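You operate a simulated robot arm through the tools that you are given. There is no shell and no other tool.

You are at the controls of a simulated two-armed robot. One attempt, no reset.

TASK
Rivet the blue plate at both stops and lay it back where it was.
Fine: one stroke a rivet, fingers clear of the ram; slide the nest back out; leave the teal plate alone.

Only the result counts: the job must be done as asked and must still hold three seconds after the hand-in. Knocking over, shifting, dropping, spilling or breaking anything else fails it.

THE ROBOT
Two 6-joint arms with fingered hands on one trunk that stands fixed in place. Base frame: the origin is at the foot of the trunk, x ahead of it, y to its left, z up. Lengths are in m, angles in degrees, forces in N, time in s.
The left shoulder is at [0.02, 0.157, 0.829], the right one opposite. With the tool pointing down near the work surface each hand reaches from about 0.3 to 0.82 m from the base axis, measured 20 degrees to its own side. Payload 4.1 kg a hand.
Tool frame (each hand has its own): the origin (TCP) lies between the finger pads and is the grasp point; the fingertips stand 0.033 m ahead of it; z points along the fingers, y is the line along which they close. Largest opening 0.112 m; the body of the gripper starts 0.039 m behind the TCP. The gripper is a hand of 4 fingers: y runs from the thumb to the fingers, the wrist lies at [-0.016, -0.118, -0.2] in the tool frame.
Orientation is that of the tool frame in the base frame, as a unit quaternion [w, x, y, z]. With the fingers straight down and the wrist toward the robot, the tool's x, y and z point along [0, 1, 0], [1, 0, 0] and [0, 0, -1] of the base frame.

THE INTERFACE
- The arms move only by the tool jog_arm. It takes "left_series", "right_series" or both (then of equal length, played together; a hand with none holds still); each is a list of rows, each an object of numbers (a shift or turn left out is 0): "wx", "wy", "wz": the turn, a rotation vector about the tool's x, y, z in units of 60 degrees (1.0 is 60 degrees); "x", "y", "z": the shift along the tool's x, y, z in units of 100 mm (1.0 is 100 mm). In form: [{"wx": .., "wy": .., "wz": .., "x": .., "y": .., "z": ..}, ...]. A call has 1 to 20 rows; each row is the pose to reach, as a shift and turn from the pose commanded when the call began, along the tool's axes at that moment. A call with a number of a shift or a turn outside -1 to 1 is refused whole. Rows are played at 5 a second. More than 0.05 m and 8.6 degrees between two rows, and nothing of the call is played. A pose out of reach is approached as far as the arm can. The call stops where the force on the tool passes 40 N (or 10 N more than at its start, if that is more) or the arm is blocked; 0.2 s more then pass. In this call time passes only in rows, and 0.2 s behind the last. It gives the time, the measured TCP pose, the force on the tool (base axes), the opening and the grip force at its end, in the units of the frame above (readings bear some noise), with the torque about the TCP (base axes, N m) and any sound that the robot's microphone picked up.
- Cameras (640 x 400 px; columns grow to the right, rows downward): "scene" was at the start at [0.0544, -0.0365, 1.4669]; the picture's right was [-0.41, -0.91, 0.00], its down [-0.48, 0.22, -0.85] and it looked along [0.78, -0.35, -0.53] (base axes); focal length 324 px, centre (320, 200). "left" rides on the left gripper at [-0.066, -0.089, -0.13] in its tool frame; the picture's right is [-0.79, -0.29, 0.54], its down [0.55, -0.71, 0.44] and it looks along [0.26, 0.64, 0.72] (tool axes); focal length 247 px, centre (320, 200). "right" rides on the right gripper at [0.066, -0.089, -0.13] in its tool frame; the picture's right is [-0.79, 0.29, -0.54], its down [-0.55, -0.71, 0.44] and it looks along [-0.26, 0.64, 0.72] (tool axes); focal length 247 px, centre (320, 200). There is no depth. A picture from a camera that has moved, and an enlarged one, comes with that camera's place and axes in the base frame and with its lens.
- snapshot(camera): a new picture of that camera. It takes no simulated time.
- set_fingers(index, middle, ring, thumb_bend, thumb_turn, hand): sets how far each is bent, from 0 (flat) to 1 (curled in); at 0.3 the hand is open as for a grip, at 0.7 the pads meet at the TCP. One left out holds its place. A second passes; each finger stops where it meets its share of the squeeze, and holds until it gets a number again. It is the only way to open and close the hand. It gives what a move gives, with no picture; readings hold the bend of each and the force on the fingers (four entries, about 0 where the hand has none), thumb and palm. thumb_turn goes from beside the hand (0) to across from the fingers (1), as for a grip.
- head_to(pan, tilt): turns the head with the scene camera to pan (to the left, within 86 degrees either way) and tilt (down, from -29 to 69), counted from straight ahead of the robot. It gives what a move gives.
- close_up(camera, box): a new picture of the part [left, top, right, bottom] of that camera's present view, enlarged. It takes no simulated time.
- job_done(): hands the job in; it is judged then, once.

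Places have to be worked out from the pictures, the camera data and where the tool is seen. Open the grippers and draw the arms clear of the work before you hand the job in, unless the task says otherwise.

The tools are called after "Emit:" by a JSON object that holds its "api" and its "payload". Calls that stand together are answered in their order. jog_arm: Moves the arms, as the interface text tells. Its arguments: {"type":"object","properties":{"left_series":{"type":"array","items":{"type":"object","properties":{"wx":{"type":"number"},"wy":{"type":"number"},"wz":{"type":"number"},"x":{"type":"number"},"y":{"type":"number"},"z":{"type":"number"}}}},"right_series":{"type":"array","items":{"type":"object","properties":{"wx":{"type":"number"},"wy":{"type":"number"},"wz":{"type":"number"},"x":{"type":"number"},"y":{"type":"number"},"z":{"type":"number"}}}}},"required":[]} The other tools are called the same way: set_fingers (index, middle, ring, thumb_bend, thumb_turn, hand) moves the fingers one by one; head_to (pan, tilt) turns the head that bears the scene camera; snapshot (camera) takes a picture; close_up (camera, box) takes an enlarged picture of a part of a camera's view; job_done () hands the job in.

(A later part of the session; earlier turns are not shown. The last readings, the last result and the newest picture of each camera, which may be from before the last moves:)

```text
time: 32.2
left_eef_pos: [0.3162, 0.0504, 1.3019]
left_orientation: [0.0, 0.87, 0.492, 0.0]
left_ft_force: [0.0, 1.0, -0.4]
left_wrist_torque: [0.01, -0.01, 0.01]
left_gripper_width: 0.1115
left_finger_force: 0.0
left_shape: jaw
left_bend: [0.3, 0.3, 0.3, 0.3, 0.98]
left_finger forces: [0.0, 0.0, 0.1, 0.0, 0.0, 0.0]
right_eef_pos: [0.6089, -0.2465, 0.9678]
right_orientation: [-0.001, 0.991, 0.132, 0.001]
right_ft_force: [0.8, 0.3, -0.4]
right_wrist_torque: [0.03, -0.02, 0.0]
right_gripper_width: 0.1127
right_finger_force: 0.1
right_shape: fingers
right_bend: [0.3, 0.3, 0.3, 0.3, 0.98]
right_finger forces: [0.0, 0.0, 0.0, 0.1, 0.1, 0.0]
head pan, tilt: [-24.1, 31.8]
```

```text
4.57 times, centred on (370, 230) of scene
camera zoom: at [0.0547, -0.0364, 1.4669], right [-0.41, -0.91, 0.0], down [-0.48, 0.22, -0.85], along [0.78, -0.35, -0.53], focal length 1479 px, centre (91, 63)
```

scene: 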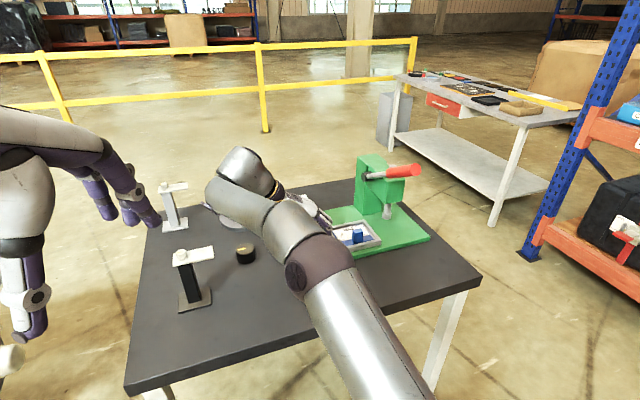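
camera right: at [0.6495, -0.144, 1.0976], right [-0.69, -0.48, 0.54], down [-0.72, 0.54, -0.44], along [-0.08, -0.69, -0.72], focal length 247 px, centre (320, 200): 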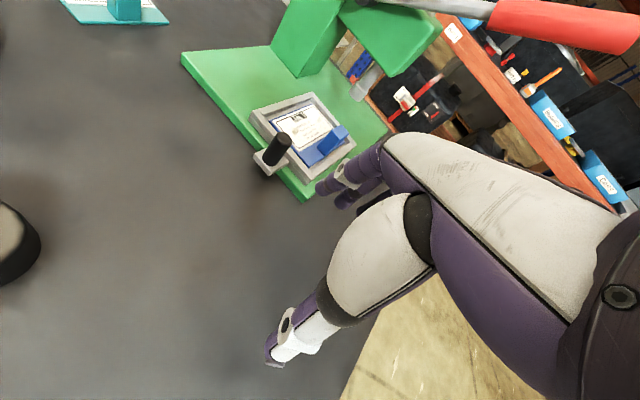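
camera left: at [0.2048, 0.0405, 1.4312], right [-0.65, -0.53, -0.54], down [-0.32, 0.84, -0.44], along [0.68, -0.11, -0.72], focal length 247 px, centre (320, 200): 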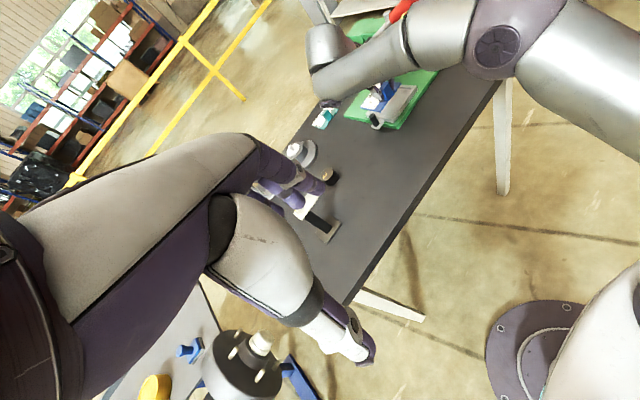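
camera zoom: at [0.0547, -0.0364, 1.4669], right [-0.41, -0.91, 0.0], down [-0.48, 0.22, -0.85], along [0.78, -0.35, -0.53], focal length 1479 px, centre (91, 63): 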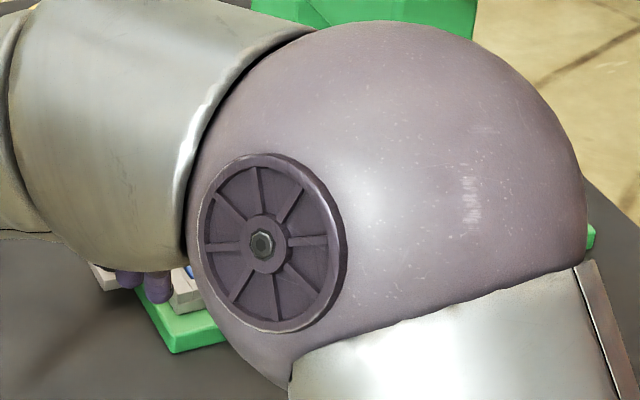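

The knob axis is at about (0.701, −0.341), standing from z 0.872 to 0.918. I'll bring the fingertips just behind it on the +y side, low enough to push its shaft.

Emit:
{"api": "jog_arm", "payload": {"right_series": [{"x": 0.2, "y": 0.03, "z": 0.05}, {"x": 0.4, "y": 0.06, "z": 0.15}, {"x": 0.6, "y": 0.1, "z": 0.3}, {"x": 0.7, "y": 0.12, "z": 0.42}, {"x": 0.7, "y": 0.12, "z": 0.5}]}}

Emit:
{"api": "close_up", "payload": {"camera": "right", "box": [200, 60, 400, 220]}}

Emit:
{"api": "close_up", "payload": {"camera": "left", "box": [330, 50, 450, 140]}}

```text
time: 33.4
left_eef_pos: [0.3152, 0.0507, 1.3022]
left_orientation: [0.001, 0.87, 0.492, 0.001]
left_ft_force: [-0.5, 0.0, 0.1]
left_wrist_torque: [-0.03, -0.03, 0.03]
left_gripper_width: 0.1115
left_finger_force: 0.1
left_shape: jaw
left_bend: [0.3, 0.3, 0.3, 0.3, 0.98]
left_finger forces: [0.1, 0.1, 0.0, 0.0, 0.1, 0.0]
right_eef_pos: [0.6792, -0.2405, 0.9185]
right_orientation: [-0.001, 0.991, 0.131, 0.0]
right_ft_force: [-0.5, -0.5, -0.2]
right_wrist_torque: [-0.02, 0.01, -0.01]
right_gripper_width: 0.1125
right_finger_force: 0.1
right_shape: fingers
right_bend: [0.3, 0.3, 0.3, 0.3, 0.98]
right_finger forces: [0.1, 0.0, 0.0, 0.0, 0.0, 0.0]
head pan, tilt: [-24.1, 31.8]
```

```text
2.50 times, centred on (300, 140) of right
camera zoom: at [0.7206, -0.138, 1.0479], right [-0.69, -0.48, 0.54], down [-0.72, 0.54, -0.44], along [-0.08, -0.69, -0.72], focal length 617 px, centre (370, 350)
```

zoom: 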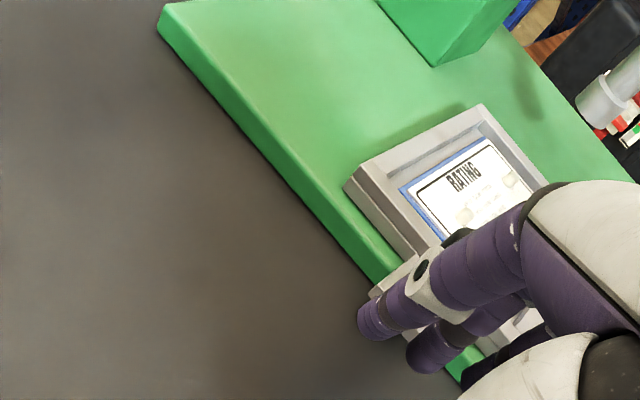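

```text
4.44 times, centred on (390, 95) of left
camera zoom: at [0.2049, 0.0403, 1.4312], right [-0.65, -0.53, -0.54], down [-0.32, 0.84, -0.44], along [0.68, -0.11, -0.72], focal length 1098 px, centre (9, 667)
```

zoom: 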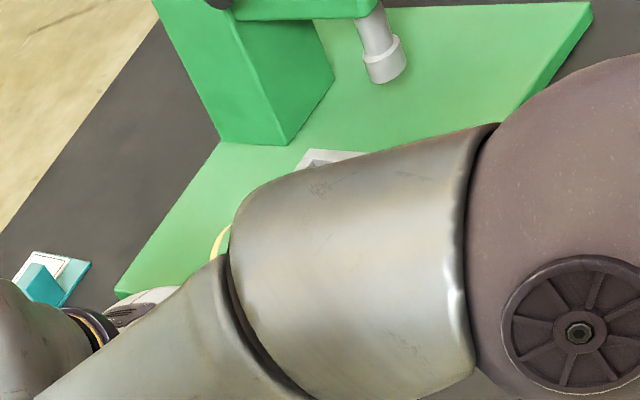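

The fingertips are behind the knob, about 5 mm off the index–middle groove, so I'll correct that sideways and start pushing along the slide direction.

Emit:
{"api": "jog_arm", "payload": {"right_series": [{"x": 0.05, "y": 0.0}, {"x": 0.016, "y": 0.094}, {"x": -0.017, "y": 0.188}, {"x": -0.051, "y": 0.283}, {"x": -0.084, "y": 0.377}, {"x": -0.118, "y": 0.471}]}}

Emit:
{"api": "close_up", "payload": {"camera": "right", "box": [200, 60, 400, 220]}}

Emit:
{"api": "snapshot", "payload": {"camera": "scene"}}

```text
time: 34.8
left_eef_pos: [0.315, 0.0505, 1.3024]
left_orientation: [0.001, 0.871, 0.492, 0.001]
left_ft_force: [-0.3, 0.5, -0.3]
left_wrist_torque: [-0.03, -0.01, 0.02]
left_gripper_width: 0.1117
left_finger_force: 0.0
left_shape: jaw
left_bend: [0.3, 0.3, 0.3, 0.3, 0.98]
left_finger forces: [0.0, 0.0, 0.0, 0.0, 0.1, 0.0]
right_eef_pos: [0.6807, -0.2894, 0.9168]
right_orientation: [0.0, 0.991, 0.132, 0.0]
right_ft_force: [-0.1, -0.9, 0.4]
right_wrist_torque: [-0.03, 0.01, -0.03]
right_gripper_width: 0.1125
right_finger_force: 0.0
right_shape: fingers
right_bend: [0.3, 0.3, 0.3, 0.3, 0.98]
right_finger forces: [0.0, 0.0, 0.0, 0.0, 0.0, 0.1]
head pan, tilt: [-24.1, 31.8]
```

```text
2.50 times, centred on (300, 140) of right
camera zoom: at [0.7211, -0.1868, 1.0476], right [-0.69, -0.48, 0.54], down [-0.72, 0.54, -0.44], along [-0.08, -0.69, -0.72], focal length 617 px, centre (370, 350)
```

zoom: 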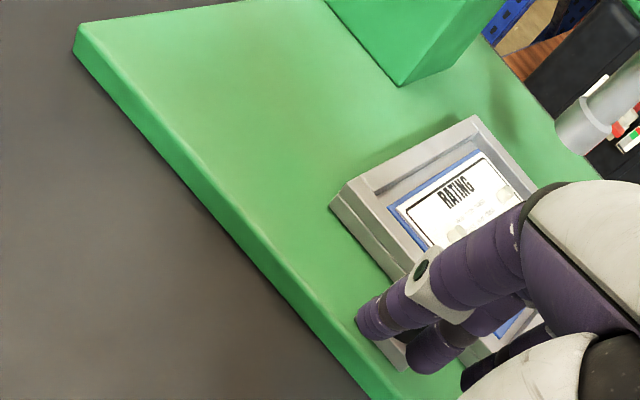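

```text
taken
```

scene: 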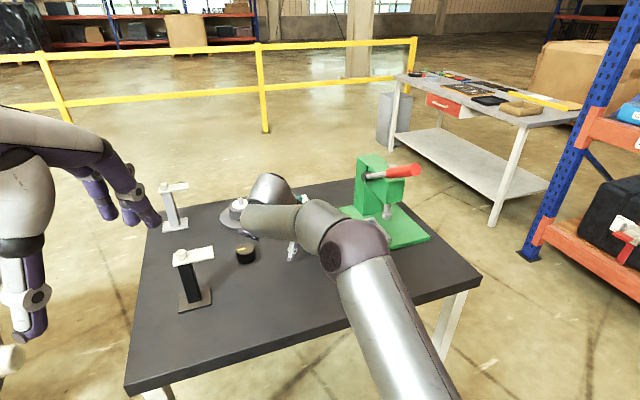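

The nest is now moving with my fingers, displaced roughly 15 mm at very little force. I'll keep pushing another 45 mm.

Emit:
{"api": "jog_arm", "payload": {"right_series": [{"x": -0.034, "y": 0.094}, {"x": -0.067, "y": 0.188}, {"x": -0.101, "y": 0.283}, {"x": -0.134, "y": 0.377}, {"x": -0.151, "y": 0.424}]}}

Emit:
{"api": "close_up", "payload": {"camera": "right", "box": [200, 60, 440, 220]}}

Emit:
{"api": "close_up", "payload": {"camera": "left", "box": [340, 30, 460, 130]}}

```text
time: 36.0
left_eef_pos: [0.3167, 0.0522, 1.3015]
left_orientation: [0.0, 0.87, 0.492, 0.0]
left_ft_force: [0.0, 0.2, -0.2]
left_wrist_torque: [0.02, 0.0, -0.02]
left_gripper_width: 0.1118
left_finger_force: 0.0
left_shape: jaw
left_bend: [0.3, 0.3, 0.3, 0.3, 0.98]
left_finger forces: [0.0, 0.0, 0.0, 0.0, 0.0, 0.0]
right_eef_pos: [0.6756, -0.3345, 0.9193]
right_orientation: [0.001, 0.991, 0.132, 0.0]
right_ft_force: [-0.9, 0.7, 0.2]
right_wrist_torque: [-0.03, 0.02, -0.05]
right_gripper_width: 0.1128
right_finger_force: 0.5
right_shape: fingers
right_bend: [0.3, 0.3, 0.3, 0.3, 0.98]
right_finger forces: [0.1, 0.7, 0.1, 0.0, 0.0, 0.0]
head pan, tilt: [-24.1, 31.8]
```

```text
2.50 times, centred on (320, 140) of right
camera zoom: at [0.7174, -0.2314, 1.048], right [-0.69, -0.48, 0.54], down [-0.72, 0.54, -0.44], along [-0.08, -0.69, -0.72], focal length 617 px, centre (320, 350)
```

zoom: 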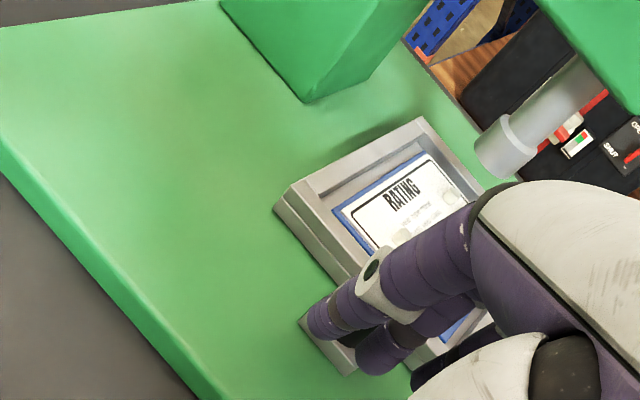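

```text
4.00 times, centred on (400, 80) of left
camera zoom: at [0.205, 0.0404, 1.4312], right [-0.65, -0.53, -0.54], down [-0.32, 0.84, -0.44], along [0.68, -0.11, -0.72], focal length 988 px, centre (0, 680)
```

zoom: 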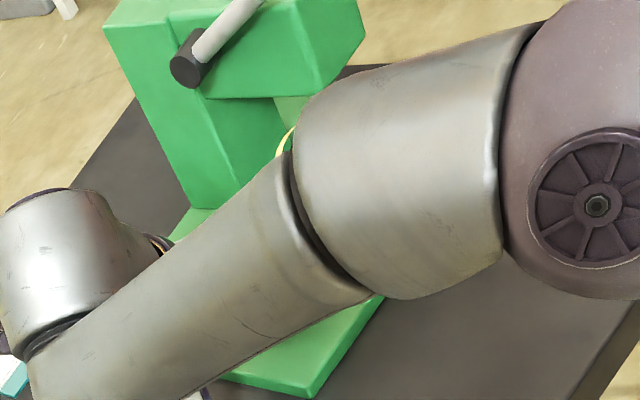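

The nest has travelled about 56 mm, and the leading rivet is at y≈−0.53 with the ram near y≈−0.545. I'll continue in small steps, watching for force or sound at the first stop.

Emit:
{"api": "jog_arm", "payload": {"right_series": [{"x": -0.008, "y": 0.0235}, {"x": -0.017, "y": 0.047}, {"x": -0.025, "y": 0.07}, {"x": -0.034, "y": 0.094}]}}

Emit:
{"api": "close_up", "payload": {"camera": "right", "box": [200, 60, 440, 220]}}

```text
time: 37.0
left_eef_pos: [0.3147, 0.0518, 1.3028]
left_orientation: [0.001, 0.871, 0.491, 0.0]
left_ft_force: [-0.7, 0.1, 0.4]
left_wrist_torque: [0.03, 0.03, -0.02]
left_gripper_width: 0.1118
left_finger_force: 0.0
left_shape: jaw
left_bend: [0.3, 0.3, 0.3, 0.3, 0.98]
left_finger forces: [0.0, 0.0, 0.1, 0.0, 0.1, 0.0]
right_eef_pos: [0.6758, -0.3443, 0.9171]
right_orientation: [0.0, 0.991, 0.132, 0.0]
right_ft_force: [0.0, -0.6, -1.1]
right_wrist_torque: [-0.01, -0.02, 0.0]
right_gripper_width: 0.1125
right_finger_force: 0.1
right_shape: fingers
right_bend: [0.3, 0.3, 0.3, 0.3, 0.98]
right_finger forces: [0.0, 0.0, 0.1, 0.0, 0.0, 0.0]
head pan, tilt: [-24.1, 31.8]
```

```text
2.50 times, centred on (320, 140) of right
camera zoom: at [0.7166, -0.2416, 1.0477], right [-0.69, -0.48, 0.54], down [-0.72, 0.54, -0.44], along [-0.08, -0.69, -0.72], focal length 617 px, centre (320, 350)
```

zoom: 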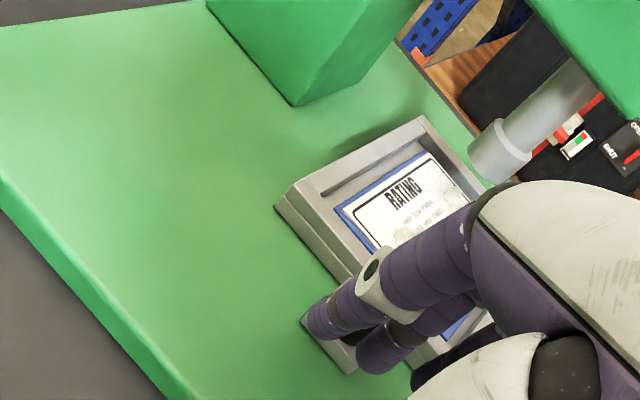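

The nest is still tracking freely. I'll take another 10 mm in fine steps.

Emit:
{"api": "jog_arm", "payload": {"right_series": [{"x": -0.008, "y": 0.0235}, {"x": -0.017, "y": 0.047}, {"x": -0.025, "y": 0.07}, {"x": -0.034, "y": 0.094}]}}

Emit:
{"api": "close_up", "payload": {"camera": "right", "box": [200, 60, 440, 220]}}

```text
time: 38.0
left_eef_pos: [0.3153, 0.0515, 1.3013]
left_orientation: [0.001, 0.87, 0.492, 0.0]
left_ft_force: [-0.1, 0.3, 0.3]
left_wrist_torque: [0.01, 0.03, -0.02]
left_gripper_width: 0.1116
left_finger_force: 0.0
left_shape: jaw
left_bend: [0.3, 0.3, 0.3, 0.3, 0.98]
left_finger forces: [0.0, 0.0, 0.0, 0.0, 0.0, 0.0]
right_eef_pos: [0.6747, -0.3539, 0.9166]
right_orientation: [0.001, 0.991, 0.131, 0.0]
right_ft_force: [-1.7, 1.5, -0.5]
right_wrist_torque: [-0.02, 0.0, -0.14]
right_gripper_width: 0.1126
right_finger_force: 0.5
right_shape: fingers
right_bend: [0.3, 0.31, 0.3, 0.3, 0.98]
right_finger forces: [0.0, 2.0, 0.1, 0.0, 0.0, 0.0]
head pan, tilt: [-24.1, 31.8]
```

```text
2.50 times, centred on (320, 140) of right
camera zoom: at [0.7158, -0.2519, 1.0474], right [-0.69, -0.48, 0.54], down [-0.72, 0.54, -0.43], along [-0.08, -0.69, -0.72], focal length 617 px, centre (320, 350)
```

zoom: 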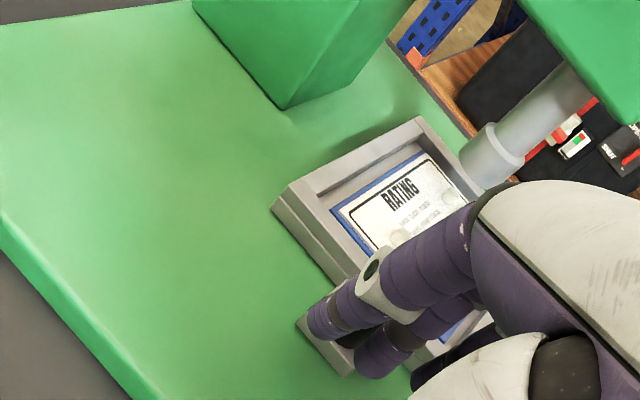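

Middle finger force rose to 2 N and the nest lagged slightly in the view; the leading rivet is now about under the ram, so this may be the first stop. I'll nudge 2 mm more to see whether it resists.

Emit:
{"api": "jog_arm", "payload": {"right_series": [{"x": -0.003, "y": 0.009}, {"x": -0.007, "y": 0.019}]}}

Emit:
{"api": "close_up", "payload": {"camera": "right", "box": [200, 60, 440, 220]}}

```text
time: 38.6
left_eef_pos: [0.3144, 0.0497, 1.3027]
left_orientation: [0.0, 0.87, 0.493, 0.001]
left_ft_force: [-1.0, -0.6, 1.0]
left_wrist_torque: [0.03, 0.01, -0.04]
left_gripper_width: 0.1118
left_finger_force: 0.0
left_shape: jaw
left_bend: [0.3, 0.3, 0.3, 0.3, 0.98]
left_finger forces: [0.1, 0.0, 0.0, 0.0, 0.1, 0.1]
right_eef_pos: [0.6742, -0.3548, 0.9178]
right_orientation: [0.0, 0.991, 0.131, -0.001]
right_ft_force: [-0.8, 1.4, -1.0]
right_wrist_torque: [0.04, 0.0, -0.07]
right_gripper_width: 0.1126
right_finger_force: 0.8
right_shape: fingers
right_bend: [0.3, 0.31, 0.3, 0.3, 0.98]
right_finger forces: [0.0, 1.4, 0.1, 0.0, 0.0, 0.0]
head pan, tilt: [-24.1, 31.8]
```

```text
2.50 times, centred on (320, 140) of right
camera zoom: at [0.7156, -0.2533, 1.0477], right [-0.69, -0.48, 0.54], down [-0.72, 0.54, -0.44], along [-0.08, -0.69, -0.72], focal length 617 px, centre (320, 350)
```

zoom: 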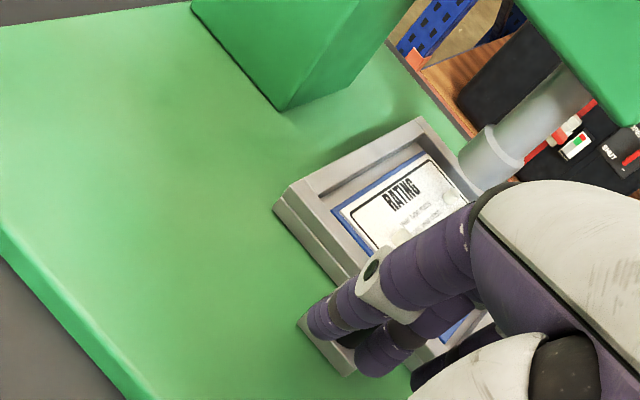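

It still follows at low force. I'll continue in 4 mm increments.

Emit:
{"api": "jog_arm", "payload": {"right_series": [{"x": -0.003, "y": 0.009}, {"x": -0.007, "y": 0.019}, {"x": -0.01, "y": 0.028}, {"x": -0.0135, "y": 0.0375}]}}

Emit:
{"api": "close_up", "payload": {"camera": "right", "box": [240, 60, 440, 200]}}

```text
time: 39.6
left_eef_pos: [0.3143, 0.0507, 1.3023]
left_orientation: [0.001, 0.87, 0.493, 0.001]
left_ft_force: [0.0, -0.5, 0.5]
left_wrist_torque: [-0.02, 0.02, -0.01]
left_gripper_width: 0.1117
left_finger_force: 0.1
left_shape: jaw
left_bend: [0.3, 0.3, 0.3, 0.3, 0.98]
left_finger forces: [0.1, 0.0, 0.1, 0.1, 0.0, 0.0]
right_eef_pos: [0.6748, -0.3611, 0.9178]
right_orientation: [-0.001, 0.991, 0.132, 0.001]
right_ft_force: [-1.2, 1.3, 1.1]
right_wrist_torque: [-0.02, 0.04, -0.1]
right_gripper_width: 0.1126
right_finger_force: 0.8
right_shape: fingers
right_bend: [0.3, 0.31, 0.3, 0.3, 0.98]
right_finger forces: [0.0, 1.8, 0.0, 0.0, 0.0, 0.1]
head pan, tilt: [-24.1, 31.8]
```

```text
2.86 times, centred on (340, 130) of right
camera zoom: at [0.7153, -0.2575, 1.0478], right [-0.69, -0.48, 0.54], down [-0.72, 0.54, -0.44], along [-0.08, -0.69, -0.72], focal length 706 px, centre (263, 400)
```

zoom: 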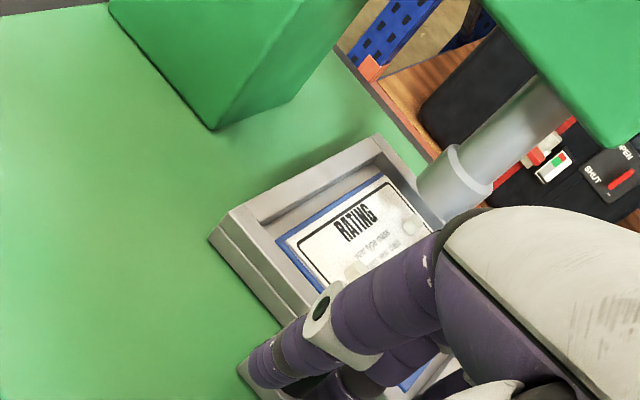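

By triangulation the leading rivet is at (0.701, −0.551) and the ram at about (0.702, −0.551), so they look aligned at a likely first stop. I'll retract the hand and check with the unobstructed scene camera.

Emit:
{"api": "jog_arm", "payload": {"right_series": [{"x": 0.034, "y": -0.094}, {"x": 0.067, "y": -0.188}, {"x": 0.1, "y": -0.283}, {"x": 0.1, "y": -0.283, "z": -0.25}, {"x": 0.1, "y": -0.283, "z": -0.5}, {"x": 0.1, "y": -0.283, "z": -0.75}, {"x": 0.1, "y": -0.283, "z": -1.0}]}}

Emit:
{"api": "jog_arm", "payload": {"right_series": [{"x": -0.15, "y": -0.05, "z": -0.15, "wz": -0.13}, {"x": -0.3, "y": -0.1, "z": -0.3, "wz": -0.26}, {"x": -0.45, "y": -0.15, "z": -0.45, "wz": -0.39}, {"x": -0.6, "y": -0.15, "z": -0.6, "wz": -0.52}, {"x": -0.75, "y": -0.15, "z": -0.75, "wz": -0.65}, {"x": -0.9, "y": -0.15, "z": -0.9, "wz": -0.78}, {"x": -1.0, "y": -0.15, "z": -1.0, "wz": -0.91}]}}

Emit:
{"api": "snapshot", "payload": {"camera": "scene"}}

Emit:
{"api": "snapshot", "payload": {"camera": "right"}}

```text
time: 41.2
left_eef_pos: [0.315, 0.0505, 1.3021]
left_orientation: [0.0, 0.871, 0.492, -0.001]
left_ft_force: [0.0, -0.4, 0.1]
left_wrist_torque: [0.0, 0.03, -0.02]
left_gripper_width: 0.112
left_finger_force: 0.0
left_shape: jaw
left_bend: [0.3, 0.3, 0.3, 0.3, 0.98]
left_finger forces: [0.0, 0.1, 0.0, 0.0, 0.0, 0.1]
right_eef_pos: [0.6777, -0.3316, 1.0173]
right_orientation: [-0.002, 0.991, 0.131, 0.0]
right_ft_force: [-1.0, -0.4, -0.6]
right_wrist_torque: [0.01, -0.01, -0.01]
right_gripper_width: 0.1125
right_finger_force: 0.1
right_shape: fingers
right_bend: [0.3, 0.3, 0.3, 0.3, 0.98]
right_finger forces: [0.1, 0.1, 0.0, 0.1, 0.0, 0.0]
head pan, tilt: [-24.1, 31.8]
```

```text
time: 42.8
left_eef_pos: [0.315, 0.0508, 1.3012]
left_orientation: [0.0, 0.87, 0.493, 0.0]
left_ft_force: [0.1, -0.3, 0.4]
left_wrist_torque: [-0.02, -0.02, 0.02]
left_gripper_width: 0.1116
left_finger_force: 0.0
left_shape: jaw
left_bend: [0.3, 0.3, 0.3, 0.3, 0.98]
left_finger forces: [0.1, 0.1, 0.0, 0.0, 0.0, 0.1]
right_eef_pos: [0.5761, -0.3421, 1.1181]
right_orientation: [-0.001, 0.82, 0.572, 0.0]
right_ft_force: [0.7, -0.3, -0.5]
right_wrist_torque: [0.01, 0.01, 0.01]
right_gripper_width: 0.1126
right_finger_force: 0.1
right_shape: fingers
right_bend: [0.3, 0.3, 0.3, 0.3, 0.98]
right_finger forces: [0.0, 0.0, 0.0, 0.1, 0.0, 0.0]
head pan, tilt: [-24.1, 31.8]
```

```text
taken
```

scene: 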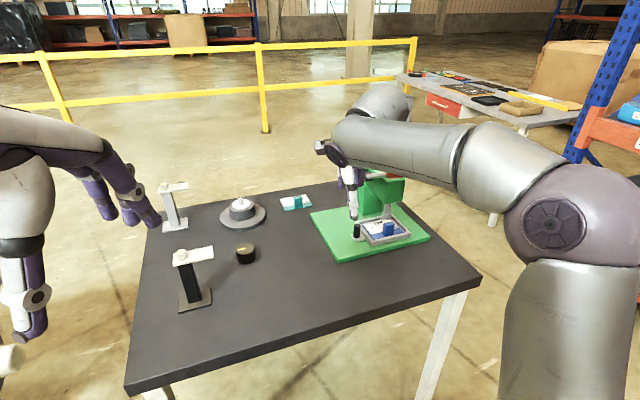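

```text
taken
camera right: at [0.5156, -0.2494, 1.2471], right [0.0, -0.84, 0.54], down [-0.86, -0.27, -0.44], along [0.51, -0.46, -0.72], focal length 247 px, centre (320, 200)
```

right: 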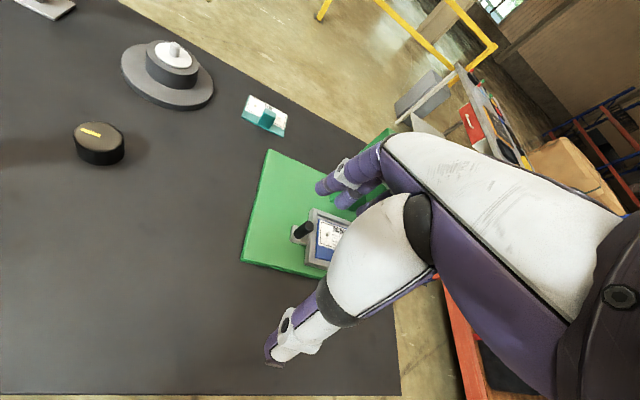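

The hand is up and the nest area is visible from the scene camera. I'll zoom in on the ram and rivet.

Emit:
{"api": "close_up", "payload": {"camera": "scene", "box": [345, 190, 425, 250]}}

Emit:
{"api": "close_up", "payload": {"camera": "scene", "box": [330, 140, 440, 260]}}

Emit:
{"api": "close_up", "payload": {"camera": "left", "box": [340, 20, 460, 130]}}

```text
6.67 times, centred on (385, 220) of scene
camera zoom: at [0.0547, -0.0364, 1.4669], right [-0.41, -0.91, 0.0], down [-0.48, 0.22, -0.85], along [0.78, -0.35, -0.53], focal length 2157 px, centre (-113, 67)
```

zoom: 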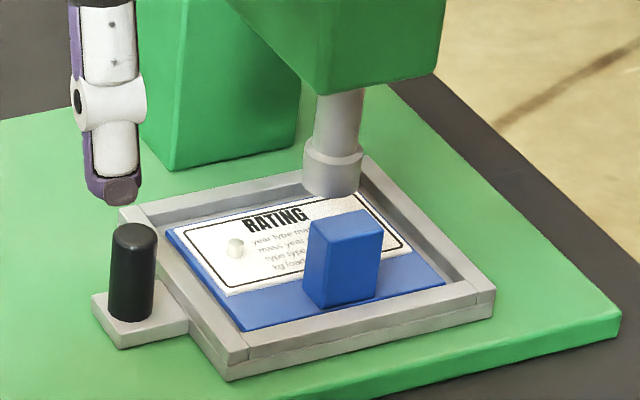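

```text
3.33 times, centred on (385, 200) of scene
camera zoom: at [0.0547, -0.0364, 1.4669], right [-0.41, -0.91, 0.0], down [-0.48, 0.22, -0.85], along [0.78, -0.35, -0.53], focal length 1078 px, centre (103, 200)
```

zoom: 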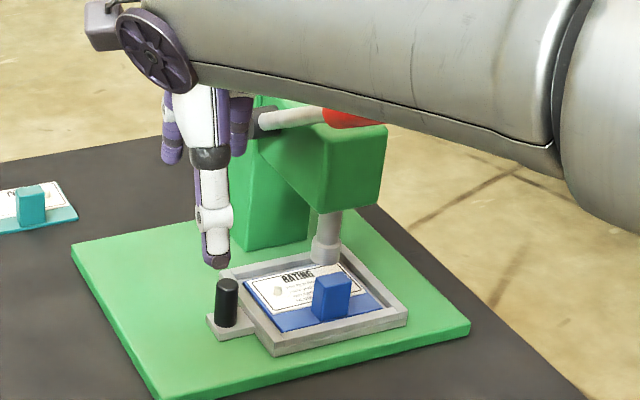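

```text
3.64 times, centred on (400, 75) of left
camera zoom: at [0.2052, 0.0404, 1.4311], right [-0.65, -0.53, -0.54], down [-0.32, 0.84, -0.44], along [0.68, -0.11, -0.72], focal length 898 px, centre (29, 654)
```

zoom: 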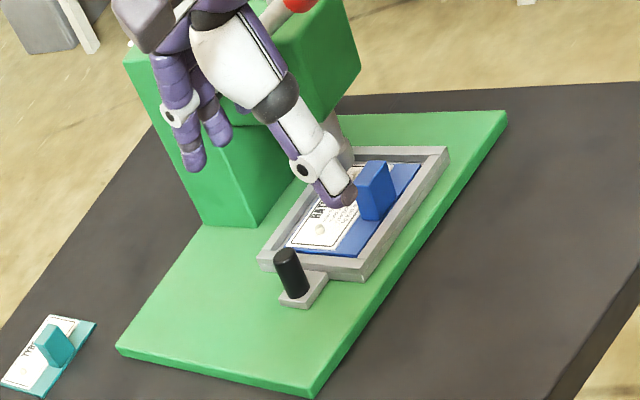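

The scene view suggests the leading rivet may be several millimetres past the ram axis, but the height ambiguity matters. I'll move the right camera to roughly y≈−0.55, looking in +x, so the sideways alignment reads directly; I back off in x first to avoid the lever.

Emit:
{"api": "jog_arm", "payload": {"right_series": [{"x": -0.07, "y": -0.2, "z": -0.16, "wz": -0.07}, {"x": -0.14, "y": -0.4, "z": -0.32, "wz": -0.14}, {"x": -0.21, "y": -0.6, "z": -0.48, "wz": -0.21}, {"x": -0.28, "y": -0.8, "z": -0.64, "wz": -0.28}, {"x": -0.345, "y": -0.94, "z": -0.8, "wz": -0.337}]}}

Emit:
{"api": "jog_arm", "payload": {"right_series": [{"x": -0.2, "y": -0.15}, {"x": -0.4, "y": -0.3}, {"x": -0.6, "y": -0.45}, {"x": -0.8, "y": -0.5}, {"x": -1.0, "y": -0.5}]}}

Emit:
{"api": "jog_arm", "payload": {"right_series": [{"x": -0.2}, {"x": -0.4}, {"x": -0.6}, {"x": -0.8}, {"x": -1.0}]}}

Emit:
{"api": "snapshot", "payload": {"camera": "right"}}

Emit:
{"api": "snapshot", "payload": {"camera": "scene"}}

```text
time: 44.0
left_eef_pos: [0.315, 0.0514, 1.3017]
left_orientation: [0.0, 0.87, 0.493, -0.001]
left_ft_force: [-0.2, -0.2, -0.2]
left_wrist_torque: [-0.01, -0.02, -0.01]
left_gripper_width: 0.1116
left_finger_force: 0.1
left_shape: jaw
left_bend: [0.3, 0.3, 0.3, 0.3, 0.98]
left_finger forces: [0.0, 0.0, 0.0, 0.0, 0.0, 0.0]
right_eef_pos: [0.4761, -0.3407, 1.1975]
right_orientation: [0.0, 0.707, 0.707, 0.0]
right_ft_force: [-0.1, 0.7, -0.6]
right_wrist_torque: [0.01, 0.02, 0.0]
right_gripper_width: 0.1126
right_finger_force: 0.1
right_shape: fingers
right_bend: [0.3, 0.3, 0.3, 0.3, 0.98]
right_finger forces: [0.0, 0.0, 0.0, 0.0, 0.0, 0.1]
head pan, tilt: [-24.1, 31.8]
```

```text
time: 45.2
left_eef_pos: [0.3157, 0.0521, 1.3022]
left_orientation: [0.001, 0.87, 0.493, 0.0]
left_ft_force: [0.5, 0.4, 0.2]
left_wrist_torque: [-0.01, 0.02, 0.02]
left_gripper_width: 0.1118
left_finger_force: 0.1
left_shape: jaw
left_bend: [0.3, 0.3, 0.3, 0.3, 0.98]
left_finger forces: [0.0, 0.1, 0.0, 0.0, 0.0, 0.0]
right_eef_pos: [0.4256, -0.442, 1.198]
right_orientation: [0.0, 0.707, 0.707, 0.0]
right_ft_force: [0.0, 0.0, 0.1]
right_wrist_torque: [-0.02, 0.0, 0.0]
right_gripper_width: 0.1127
right_finger_force: 0.0
right_shape: fingers
right_bend: [0.3, 0.3, 0.3, 0.3, 0.98]
right_finger forces: [0.0, 0.0, 0.1, 0.0, 0.1, 0.1]
head pan, tilt: [-24.1, 31.8]
```

```text
time: 46.4
left_eef_pos: [0.3162, 0.0517, 1.3017]
left_orientation: [0.002, 0.87, 0.492, 0.001]
left_ft_force: [-0.7, -0.4, 0.5]
left_wrist_torque: [-0.03, -0.02, -0.03]
left_gripper_width: 0.1117
left_finger_force: 0.1
left_shape: jaw
left_bend: [0.3, 0.3, 0.3, 0.3, 0.98]
left_finger forces: [0.1, 0.0, 0.1, 0.0, 0.0, 0.0]
right_eef_pos: [0.4261, -0.5419, 1.1968]
right_orientation: [0.0, 0.707, 0.707, 0.0]
right_ft_force: [-1.1, -0.5, -0.4]
right_wrist_torque: [0.0, -0.01, 0.02]
right_gripper_width: 0.1125
right_finger_force: 0.0
right_shape: fingers
right_bend: [0.3, 0.3, 0.3, 0.3, 0.98]
right_finger forces: [0.0, 0.1, 0.0, 0.0, 0.0, 0.1]
head pan, tilt: [-24.1, 31.8]
```

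```text
taken
camera right: at [0.3371, -0.4763, 1.3278], right [0.29, -0.79, 0.54], down [-0.71, -0.55, -0.44], along [0.64, -0.26, -0.72], focal length 247 px, centre (320, 200)
```

right: 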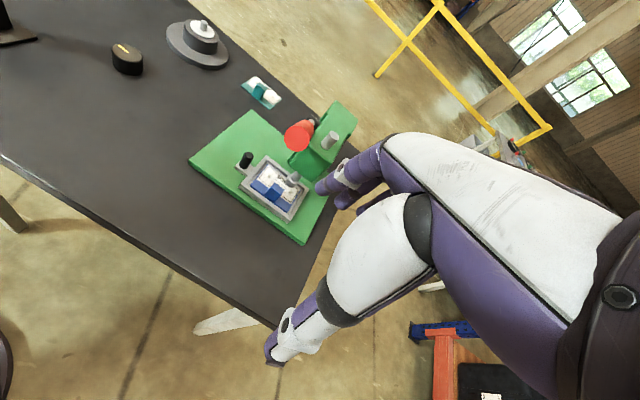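

```text
taken
```

scene: 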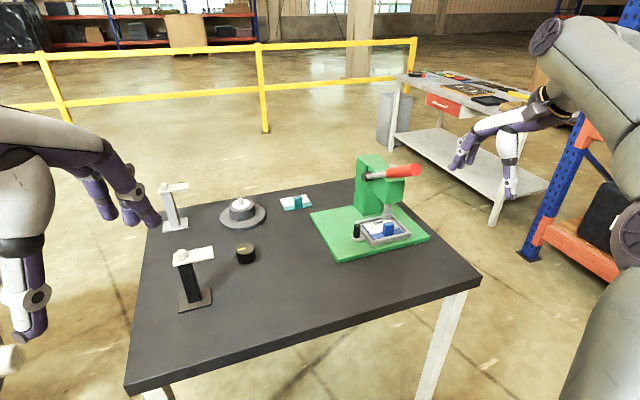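

Both cameras now have clear views of the press. I'll zoom in tightly.

Emit:
{"api": "close_up", "payload": {"camera": "right", "box": [235, 145, 331, 225]}}

Emit:
{"api": "close_up", "payload": {"camera": "scene", "box": [345, 190, 425, 250]}}

Emit:
{"api": "close_up", "payload": {"camera": "left", "box": [350, 40, 446, 120]}}

```text
5.00 times, centred on (283, 185) of right
camera zoom: at [0.3371, -0.4763, 1.3278], right [0.29, -0.79, 0.54], down [-0.71, -0.55, -0.44], along [0.64, -0.26, -0.72], focal length 1235 px, centre (505, 275)
```

zoom: 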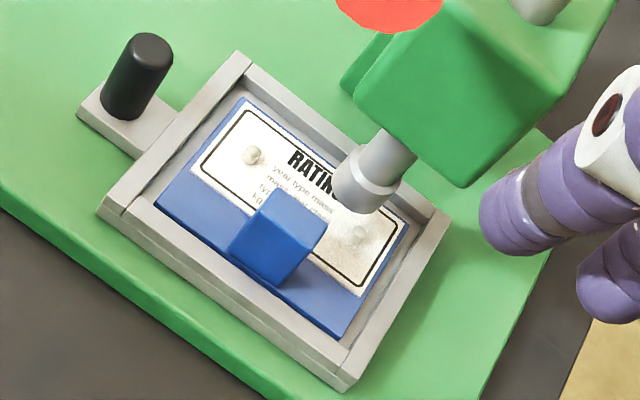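

```text
6.67 times, centred on (385, 220) of scene
camera zoom: at [0.0544, -0.0363, 1.4669], right [-0.41, -0.91, 0.0], down [-0.48, 0.21, -0.85], along [0.78, -0.35, -0.53], focal length 2157 px, centre (-113, 67)
```

zoom: 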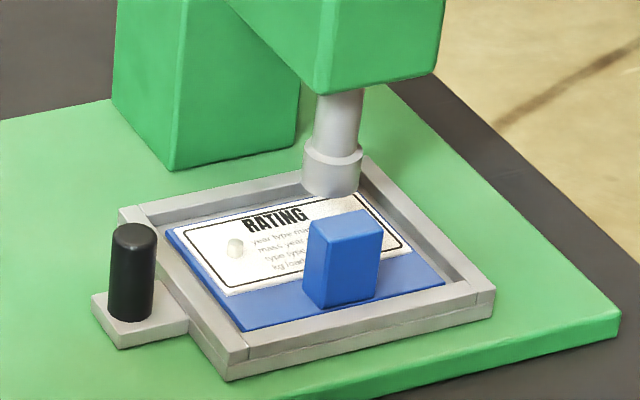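

```text
5.00 times, centred on (398, 80) of left
camera zoom: at [0.2049, 0.0405, 1.4312], right [-0.65, -0.53, -0.54], down [-0.32, 0.84, -0.44], along [0.68, -0.11, -0.72], focal length 1235 px, centre (-70, 800)
```

zoom: 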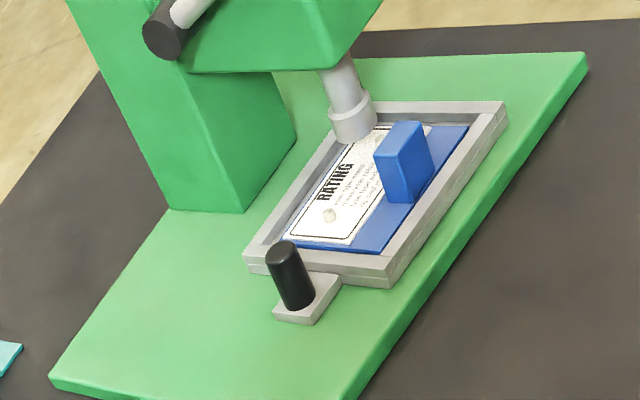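

Now the geometry is clear: rivets are at y≈−0.499 and −0.560, and the ram axis is at (0.700, −0.544). The nest is about 16 mm beyond the first alignment. Order shouldn't matter, so I'll push on to the far stop and rivet the trailing rivet first, then pull back to the other stop. Returning to the knob.

Emit:
{"api": "jog_arm", "payload": {"right_series": [{"x": 0.25}, {"x": 0.5}, {"x": 0.75}, {"x": 1.0}]}}

Emit:
{"api": "jog_arm", "payload": {"right_series": [{"x": 0.25, "y": 0.0}, {"x": 0.5, "y": 0.1}, {"x": 0.75, "y": 0.3}, {"x": 1.0, "y": 0.5}]}}

Emit:
{"api": "jog_arm", "payload": {"right_series": [{"wz": 0.07, "y": 0.2, "z": 0.16}, {"wz": 0.14, "y": 0.4, "z": 0.32}, {"wz": 0.21, "y": 0.6, "z": 0.48}, {"wz": 0.28, "y": 0.8, "z": 0.64}, {"wz": 0.337, "y": 1.0, "z": 0.8}]}}

Emit:
{"api": "jog_arm", "payload": {"right_series": [{"wz": 0.13, "x": 0.06, "y": 0.13, "z": 0.0}, {"wz": 0.26, "x": 0.13, "y": 0.26, "z": 0.1}, {"wz": 0.39, "x": 0.19, "y": 0.39, "z": 0.25}, {"wz": 0.52, "x": 0.25, "y": 0.52, "z": 0.4}, {"wz": 0.65, "x": 0.32, "y": 0.65, "z": 0.55}, {"wz": 0.78, "x": 0.38, "y": 0.8, "z": 0.7}, {"wz": 0.91, "x": 0.45, "y": 0.92, "z": 0.85}]}}

Emit:
{"api": "close_up", "payload": {"camera": "right", "box": [200, 60, 440, 240]}}

```text
time: 47.4
left_eef_pos: [0.3144, 0.0509, 1.3015]
left_orientation: [0.0, 0.87, 0.492, 0.0]
left_ft_force: [0.2, -0.1, 0.0]
left_wrist_torque: [0.01, 0.03, 0.03]
left_gripper_width: 0.1118
left_finger_force: 0.0
left_shape: jaw
left_bend: [0.3, 0.3, 0.3, 0.3, 0.98]
left_finger forces: [0.0, 0.1, 0.0, 0.0, 0.0, 0.0]
right_eef_pos: [0.4259, -0.4408, 1.198]
right_orientation: [0.001, 0.708, 0.706, 0.001]
right_ft_force: [-0.2, 0.2, 0.2]
right_wrist_torque: [0.02, 0.02, 0.02]
right_gripper_width: 0.1126
right_finger_force: 0.1
right_shape: fingers
right_bend: [0.3, 0.3, 0.3, 0.3, 0.98]
right_finger forces: [0.0, 0.0, 0.1, 0.1, 0.0, 0.0]
head pan, tilt: [-24.1, 31.8]
```

```text
time: 48.4
left_eef_pos: [0.3141, 0.0514, 1.3013]
left_orientation: [0.001, 0.871, 0.492, 0.001]
left_ft_force: [0.3, -0.6, 0.5]
left_wrist_torque: [0.02, 0.01, 0.03]
left_gripper_width: 0.1117
left_finger_force: 0.1
left_shape: jaw
left_bend: [0.3, 0.3, 0.3, 0.3, 0.98]
left_finger forces: [0.0, 0.0, 0.0, 0.0, 0.1, 0.1]
right_eef_pos: [0.4766, -0.342, 1.1976]
right_orientation: [0.0, 0.708, 0.706, -0.001]
right_ft_force: [-0.3, -0.5, -0.6]
right_wrist_torque: [0.01, -0.02, 0.0]
right_gripper_width: 0.1125
right_finger_force: 0.1
right_shape: fingers
right_bend: [0.3, 0.3, 0.3, 0.3, 0.98]
right_finger forces: [0.1, 0.0, 0.0, 0.1, 0.1, 0.1]
head pan, tilt: [-24.1, 31.8]
```

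```text
time: 49.6
left_eef_pos: [0.3145, 0.0505, 1.3014]
left_orientation: [0.001, 0.871, 0.492, 0.002]
left_ft_force: [0.3, -0.1, -0.6]
left_wrist_torque: [0.02, -0.03, 0.02]
left_gripper_width: 0.1117
left_finger_force: 0.1
left_shape: jaw
left_bend: [0.3, 0.3, 0.3, 0.3, 0.98]
left_finger forces: [0.0, 0.1, 0.0, 0.0, 0.0, 0.0]
right_eef_pos: [0.5764, -0.3421, 1.118]
right_orientation: [0.0, 0.821, 0.571, 0.001]
right_ft_force: [-0.1, -0.3, -0.5]
right_wrist_torque: [0.0, 0.01, 0.03]
right_gripper_width: 0.1127
right_finger_force: 0.1
right_shape: fingers
right_bend: [0.3, 0.3, 0.3, 0.3, 0.98]
right_finger forces: [0.0, 0.0, 0.1, 0.1, 0.0, 0.0]
head pan, tilt: [-24.1, 31.8]
```

```text
time: 51.2
left_eef_pos: [0.3152, 0.0513, 1.3019]
left_orientation: [0.001, 0.871, 0.492, 0.0]
left_ft_force: [-0.7, 0.3, -0.7]
left_wrist_torque: [-0.01, -0.02, -0.01]
left_gripper_width: 0.1117
left_finger_force: 0.1
left_shape: jaw
left_bend: [0.3, 0.3, 0.3, 0.3, 0.98]
left_finger forces: [0.0, 0.0, 0.0, 0.1, 0.1, 0.0]
right_eef_pos: [0.6768, -0.3317, 1.0328]
right_orientation: [0.001, 0.991, 0.131, 0.001]
right_ft_force: [-0.6, 0.2, 0.1]
right_wrist_torque: [0.05, -0.01, 0.03]
right_gripper_width: 0.1129
right_finger_force: 0.1
right_shape: fingers
right_bend: [0.3, 0.3, 0.3, 0.3, 0.98]
right_finger forces: [0.0, 0.0, 0.0, 0.0, 0.0, 0.0]
head pan, tilt: [-24.1, 31.8]
```

```text
2.22 times, centred on (320, 150) of right
camera zoom: at [0.7188, -0.2294, 1.1625], right [-0.69, -0.48, 0.54], down [-0.72, 0.54, -0.44], along [-0.08, -0.69, -0.72], focal length 549 px, centre (320, 311)
```

zoom: 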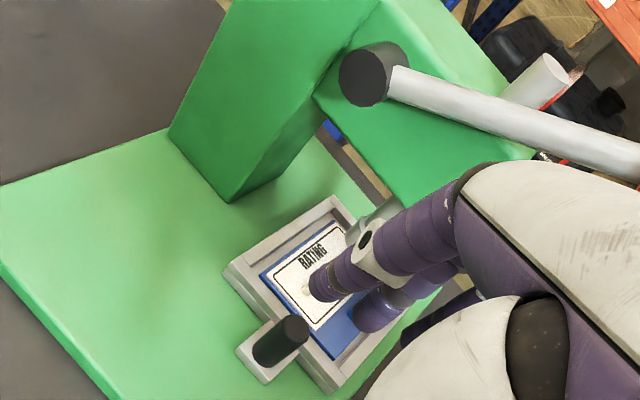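

The fingers will descend just behind the knob (+y side). I'll lower, then push.

Emit:
{"api": "jog_arm", "payload": {"right_series": [{"x": 0.02, "y": -0.05, "z": 0.25}, {"x": 0.03, "y": -0.08, "z": 0.5}, {"x": 0.03, "y": -0.08, "z": 0.75}, {"x": 0.03, "y": -0.08, "z": 1.0}]}}

Emit:
{"api": "jog_arm", "payload": {"right_series": [{"z": 0.15}, {"x": -0.034, "y": 0.094, "z": 0.15}, {"x": -0.067, "y": 0.188, "z": 0.15}, {"x": -0.101, "y": 0.283, "z": 0.15}, {"x": -0.118, "y": 0.33, "z": 0.15}]}}

Emit:
{"api": "close_up", "payload": {"camera": "right", "box": [200, 60, 440, 220]}}

```text
time: 52.2
left_eef_pos: [0.3152, 0.0511, 1.301]
left_orientation: [0.0, 0.871, 0.492, 0.0]
left_ft_force: [0.2, 0.3, -0.3]
left_wrist_torque: [-0.03, -0.04, -0.03]
left_gripper_width: 0.1121
left_finger_force: 0.0
left_shape: jaw
left_bend: [0.3, 0.3, 0.3, 0.3, 0.98]
left_finger forces: [0.1, 0.0, 0.1, 0.0, 0.1, 0.0]
right_eef_pos: [0.678, -0.3229, 0.9331]
right_orientation: [0.001, 0.991, 0.131, 0.0]
right_ft_force: [-0.6, -0.7, -0.3]
right_wrist_torque: [0.03, 0.0, 0.03]
right_gripper_width: 0.1127
right_finger_force: 0.2
right_shape: fingers
right_bend: [0.3, 0.3, 0.3, 0.3, 0.98]
right_finger forces: [0.0, 0.1, 0.0, 0.0, 0.1, 0.1]
head pan, tilt: [-24.1, 31.8]
```

```text
time: 53.4
left_eef_pos: [0.3156, 0.0516, 1.302]
left_orientation: [0.001, 0.87, 0.493, 0.001]
left_ft_force: [0.2, -0.2, 0.2]
left_wrist_torque: [-0.02, -0.01, -0.01]
left_gripper_width: 0.1115
left_finger_force: 0.1
left_shape: jaw
left_bend: [0.3, 0.3, 0.3, 0.3, 0.98]
left_finger forces: [0.0, 0.0, 0.0, 0.1, 0.0, 0.0]
right_eef_pos: [0.6765, -0.3581, 0.9172]
right_orientation: [0.0, 0.991, 0.132, 0.0]
right_ft_force: [-0.9, 0.0, -1.2]
right_wrist_torque: [0.01, -0.01, -0.02]
right_gripper_width: 0.113
right_finger_force: 0.4
right_shape: fingers
right_bend: [0.3, 0.3, 0.3, 0.3, 0.98]
right_finger forces: [0.0, 0.2, 0.1, 0.0, 0.0, 0.0]
head pan, tilt: [-24.1, 31.8]
```

```text
2.50 times, centred on (320, 140) of right
camera zoom: at [0.7169, -0.2549, 1.0477], right [-0.69, -0.48, 0.54], down [-0.72, 0.54, -0.44], along [-0.08, -0.69, -0.72], focal length 617 px, centre (320, 350)
```

zoom: 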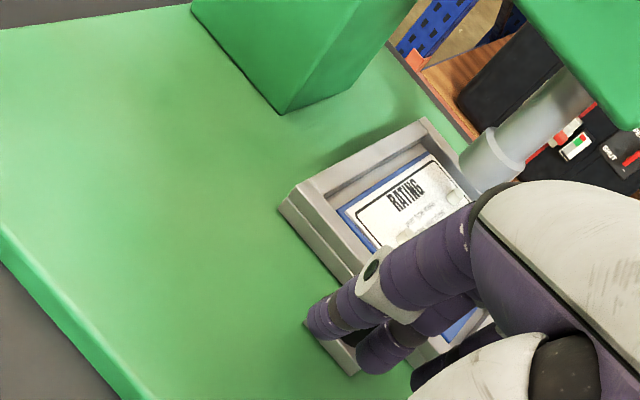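

I'm near contact again. I'll push about 42 mm toward the far stop in small steps.

Emit:
{"api": "jog_arm", "payload": {"right_series": [{"x": -0.02, "y": 0.057}, {"x": -0.04, "y": 0.113}, {"x": -0.06, "y": 0.17}, {"x": -0.081, "y": 0.226}, {"x": -0.101, "y": 0.283}, {"x": -0.121, "y": 0.339}, {"x": -0.141, "y": 0.396}]}}

Emit:
{"api": "close_up", "payload": {"camera": "right", "box": [200, 60, 440, 220]}}

```text
time: 55.0
left_eef_pos: [0.3148, 0.0511, 1.3011]
left_orientation: [0.001, 0.87, 0.493, 0.0]
left_ft_force: [0.4, 1.0, 1.0]
left_wrist_torque: [-0.01, 0.02, 0.01]
left_gripper_width: 0.1118
left_finger_force: 0.0
left_shape: jaw
left_bend: [0.3, 0.3, 0.3, 0.3, 0.98]
left_finger forces: [0.1, 0.1, 0.0, 0.0, 0.0, 0.1]
right_eef_pos: [0.6731, -0.4004, 0.9189]
right_orientation: [0.0, 0.991, 0.131, 0.0]
right_ft_force: [0.3, 0.3, -0.9]
right_wrist_torque: [0.01, -0.02, 0.02]
right_gripper_width: 0.1126
right_finger_force: 0.2
right_shape: fingers
right_bend: [0.3, 0.3, 0.3, 0.3, 0.98]
right_finger forces: [0.0, 0.1, 0.0, 0.0, 0.1, 0.0]
head pan, tilt: [-24.1, 31.8]
```

```text
2.50 times, centred on (320, 140) of right
camera zoom: at [0.7135, -0.2974, 1.0482], right [-0.69, -0.48, 0.54], down [-0.72, 0.54, -0.44], along [-0.08, -0.69, -0.72], focal length 617 px, centre (320, 350)
```

zoom: 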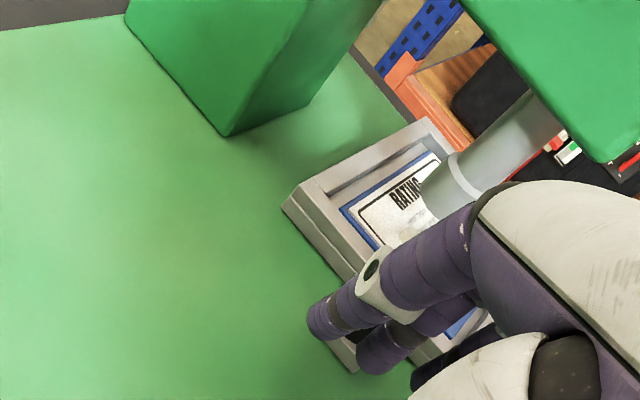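

Finger force has dropped to about zero and the nest sits slightly ahead of my fingers, which hints that it snapped into a detent. By dead reckoning the trailing rivet is at y≈−0.541 to −0.544. I'll nudge 3 mm to check.

Emit:
{"api": "jog_arm", "payload": {"right_series": [{"x": -0.005, "y": 0.014}, {"x": -0.01, "y": 0.028}]}}

Emit:
{"api": "close_up", "payload": {"camera": "right", "box": [200, 60, 440, 220]}}

```text
time: 55.6
left_eef_pos: [0.3147, 0.0518, 1.3014]
left_orientation: [0.001, 0.87, 0.493, 0.0]
left_ft_force: [-0.8, 0.1, -0.3]
left_wrist_torque: [0.02, 0.02, 0.0]
left_gripper_width: 0.1118
left_finger_force: 0.0
left_shape: jaw
left_bend: [0.3, 0.3, 0.3, 0.3, 0.98]
left_finger forces: [0.0, 0.0, 0.0, 0.0, 0.0, 0.1]
right_eef_pos: [0.6716, -0.4031, 0.9181]
right_orientation: [0.0, 0.991, 0.132, -0.001]
right_ft_force: [0.2, -0.1, -0.4]
right_wrist_torque: [0.01, 0.01, 0.02]
right_gripper_width: 0.1127
right_finger_force: 0.1
right_shape: fingers
right_bend: [0.3, 0.3, 0.3, 0.3, 0.98]
right_finger forces: [0.0, 0.0, 0.0, 0.0, 0.0, 0.0]
head pan, tilt: [-24.1, 31.8]
```

```text
2.50 times, centred on (320, 140) of right
camera zoom: at [0.7131, -0.3, 1.0479], right [-0.69, -0.48, 0.54], down [-0.72, 0.54, -0.44], along [-0.08, -0.69, -0.72], focal length 617 px, centre (320, 350)
```

zoom: 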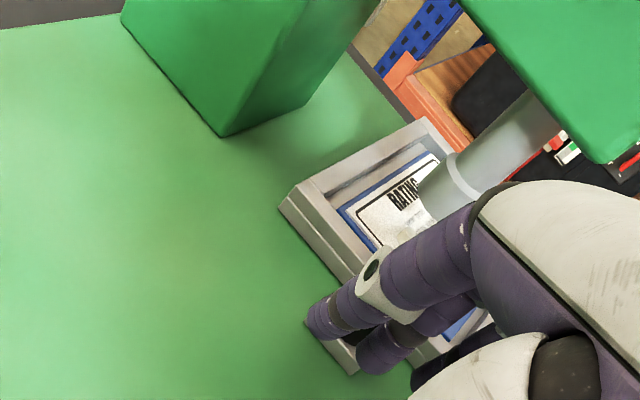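

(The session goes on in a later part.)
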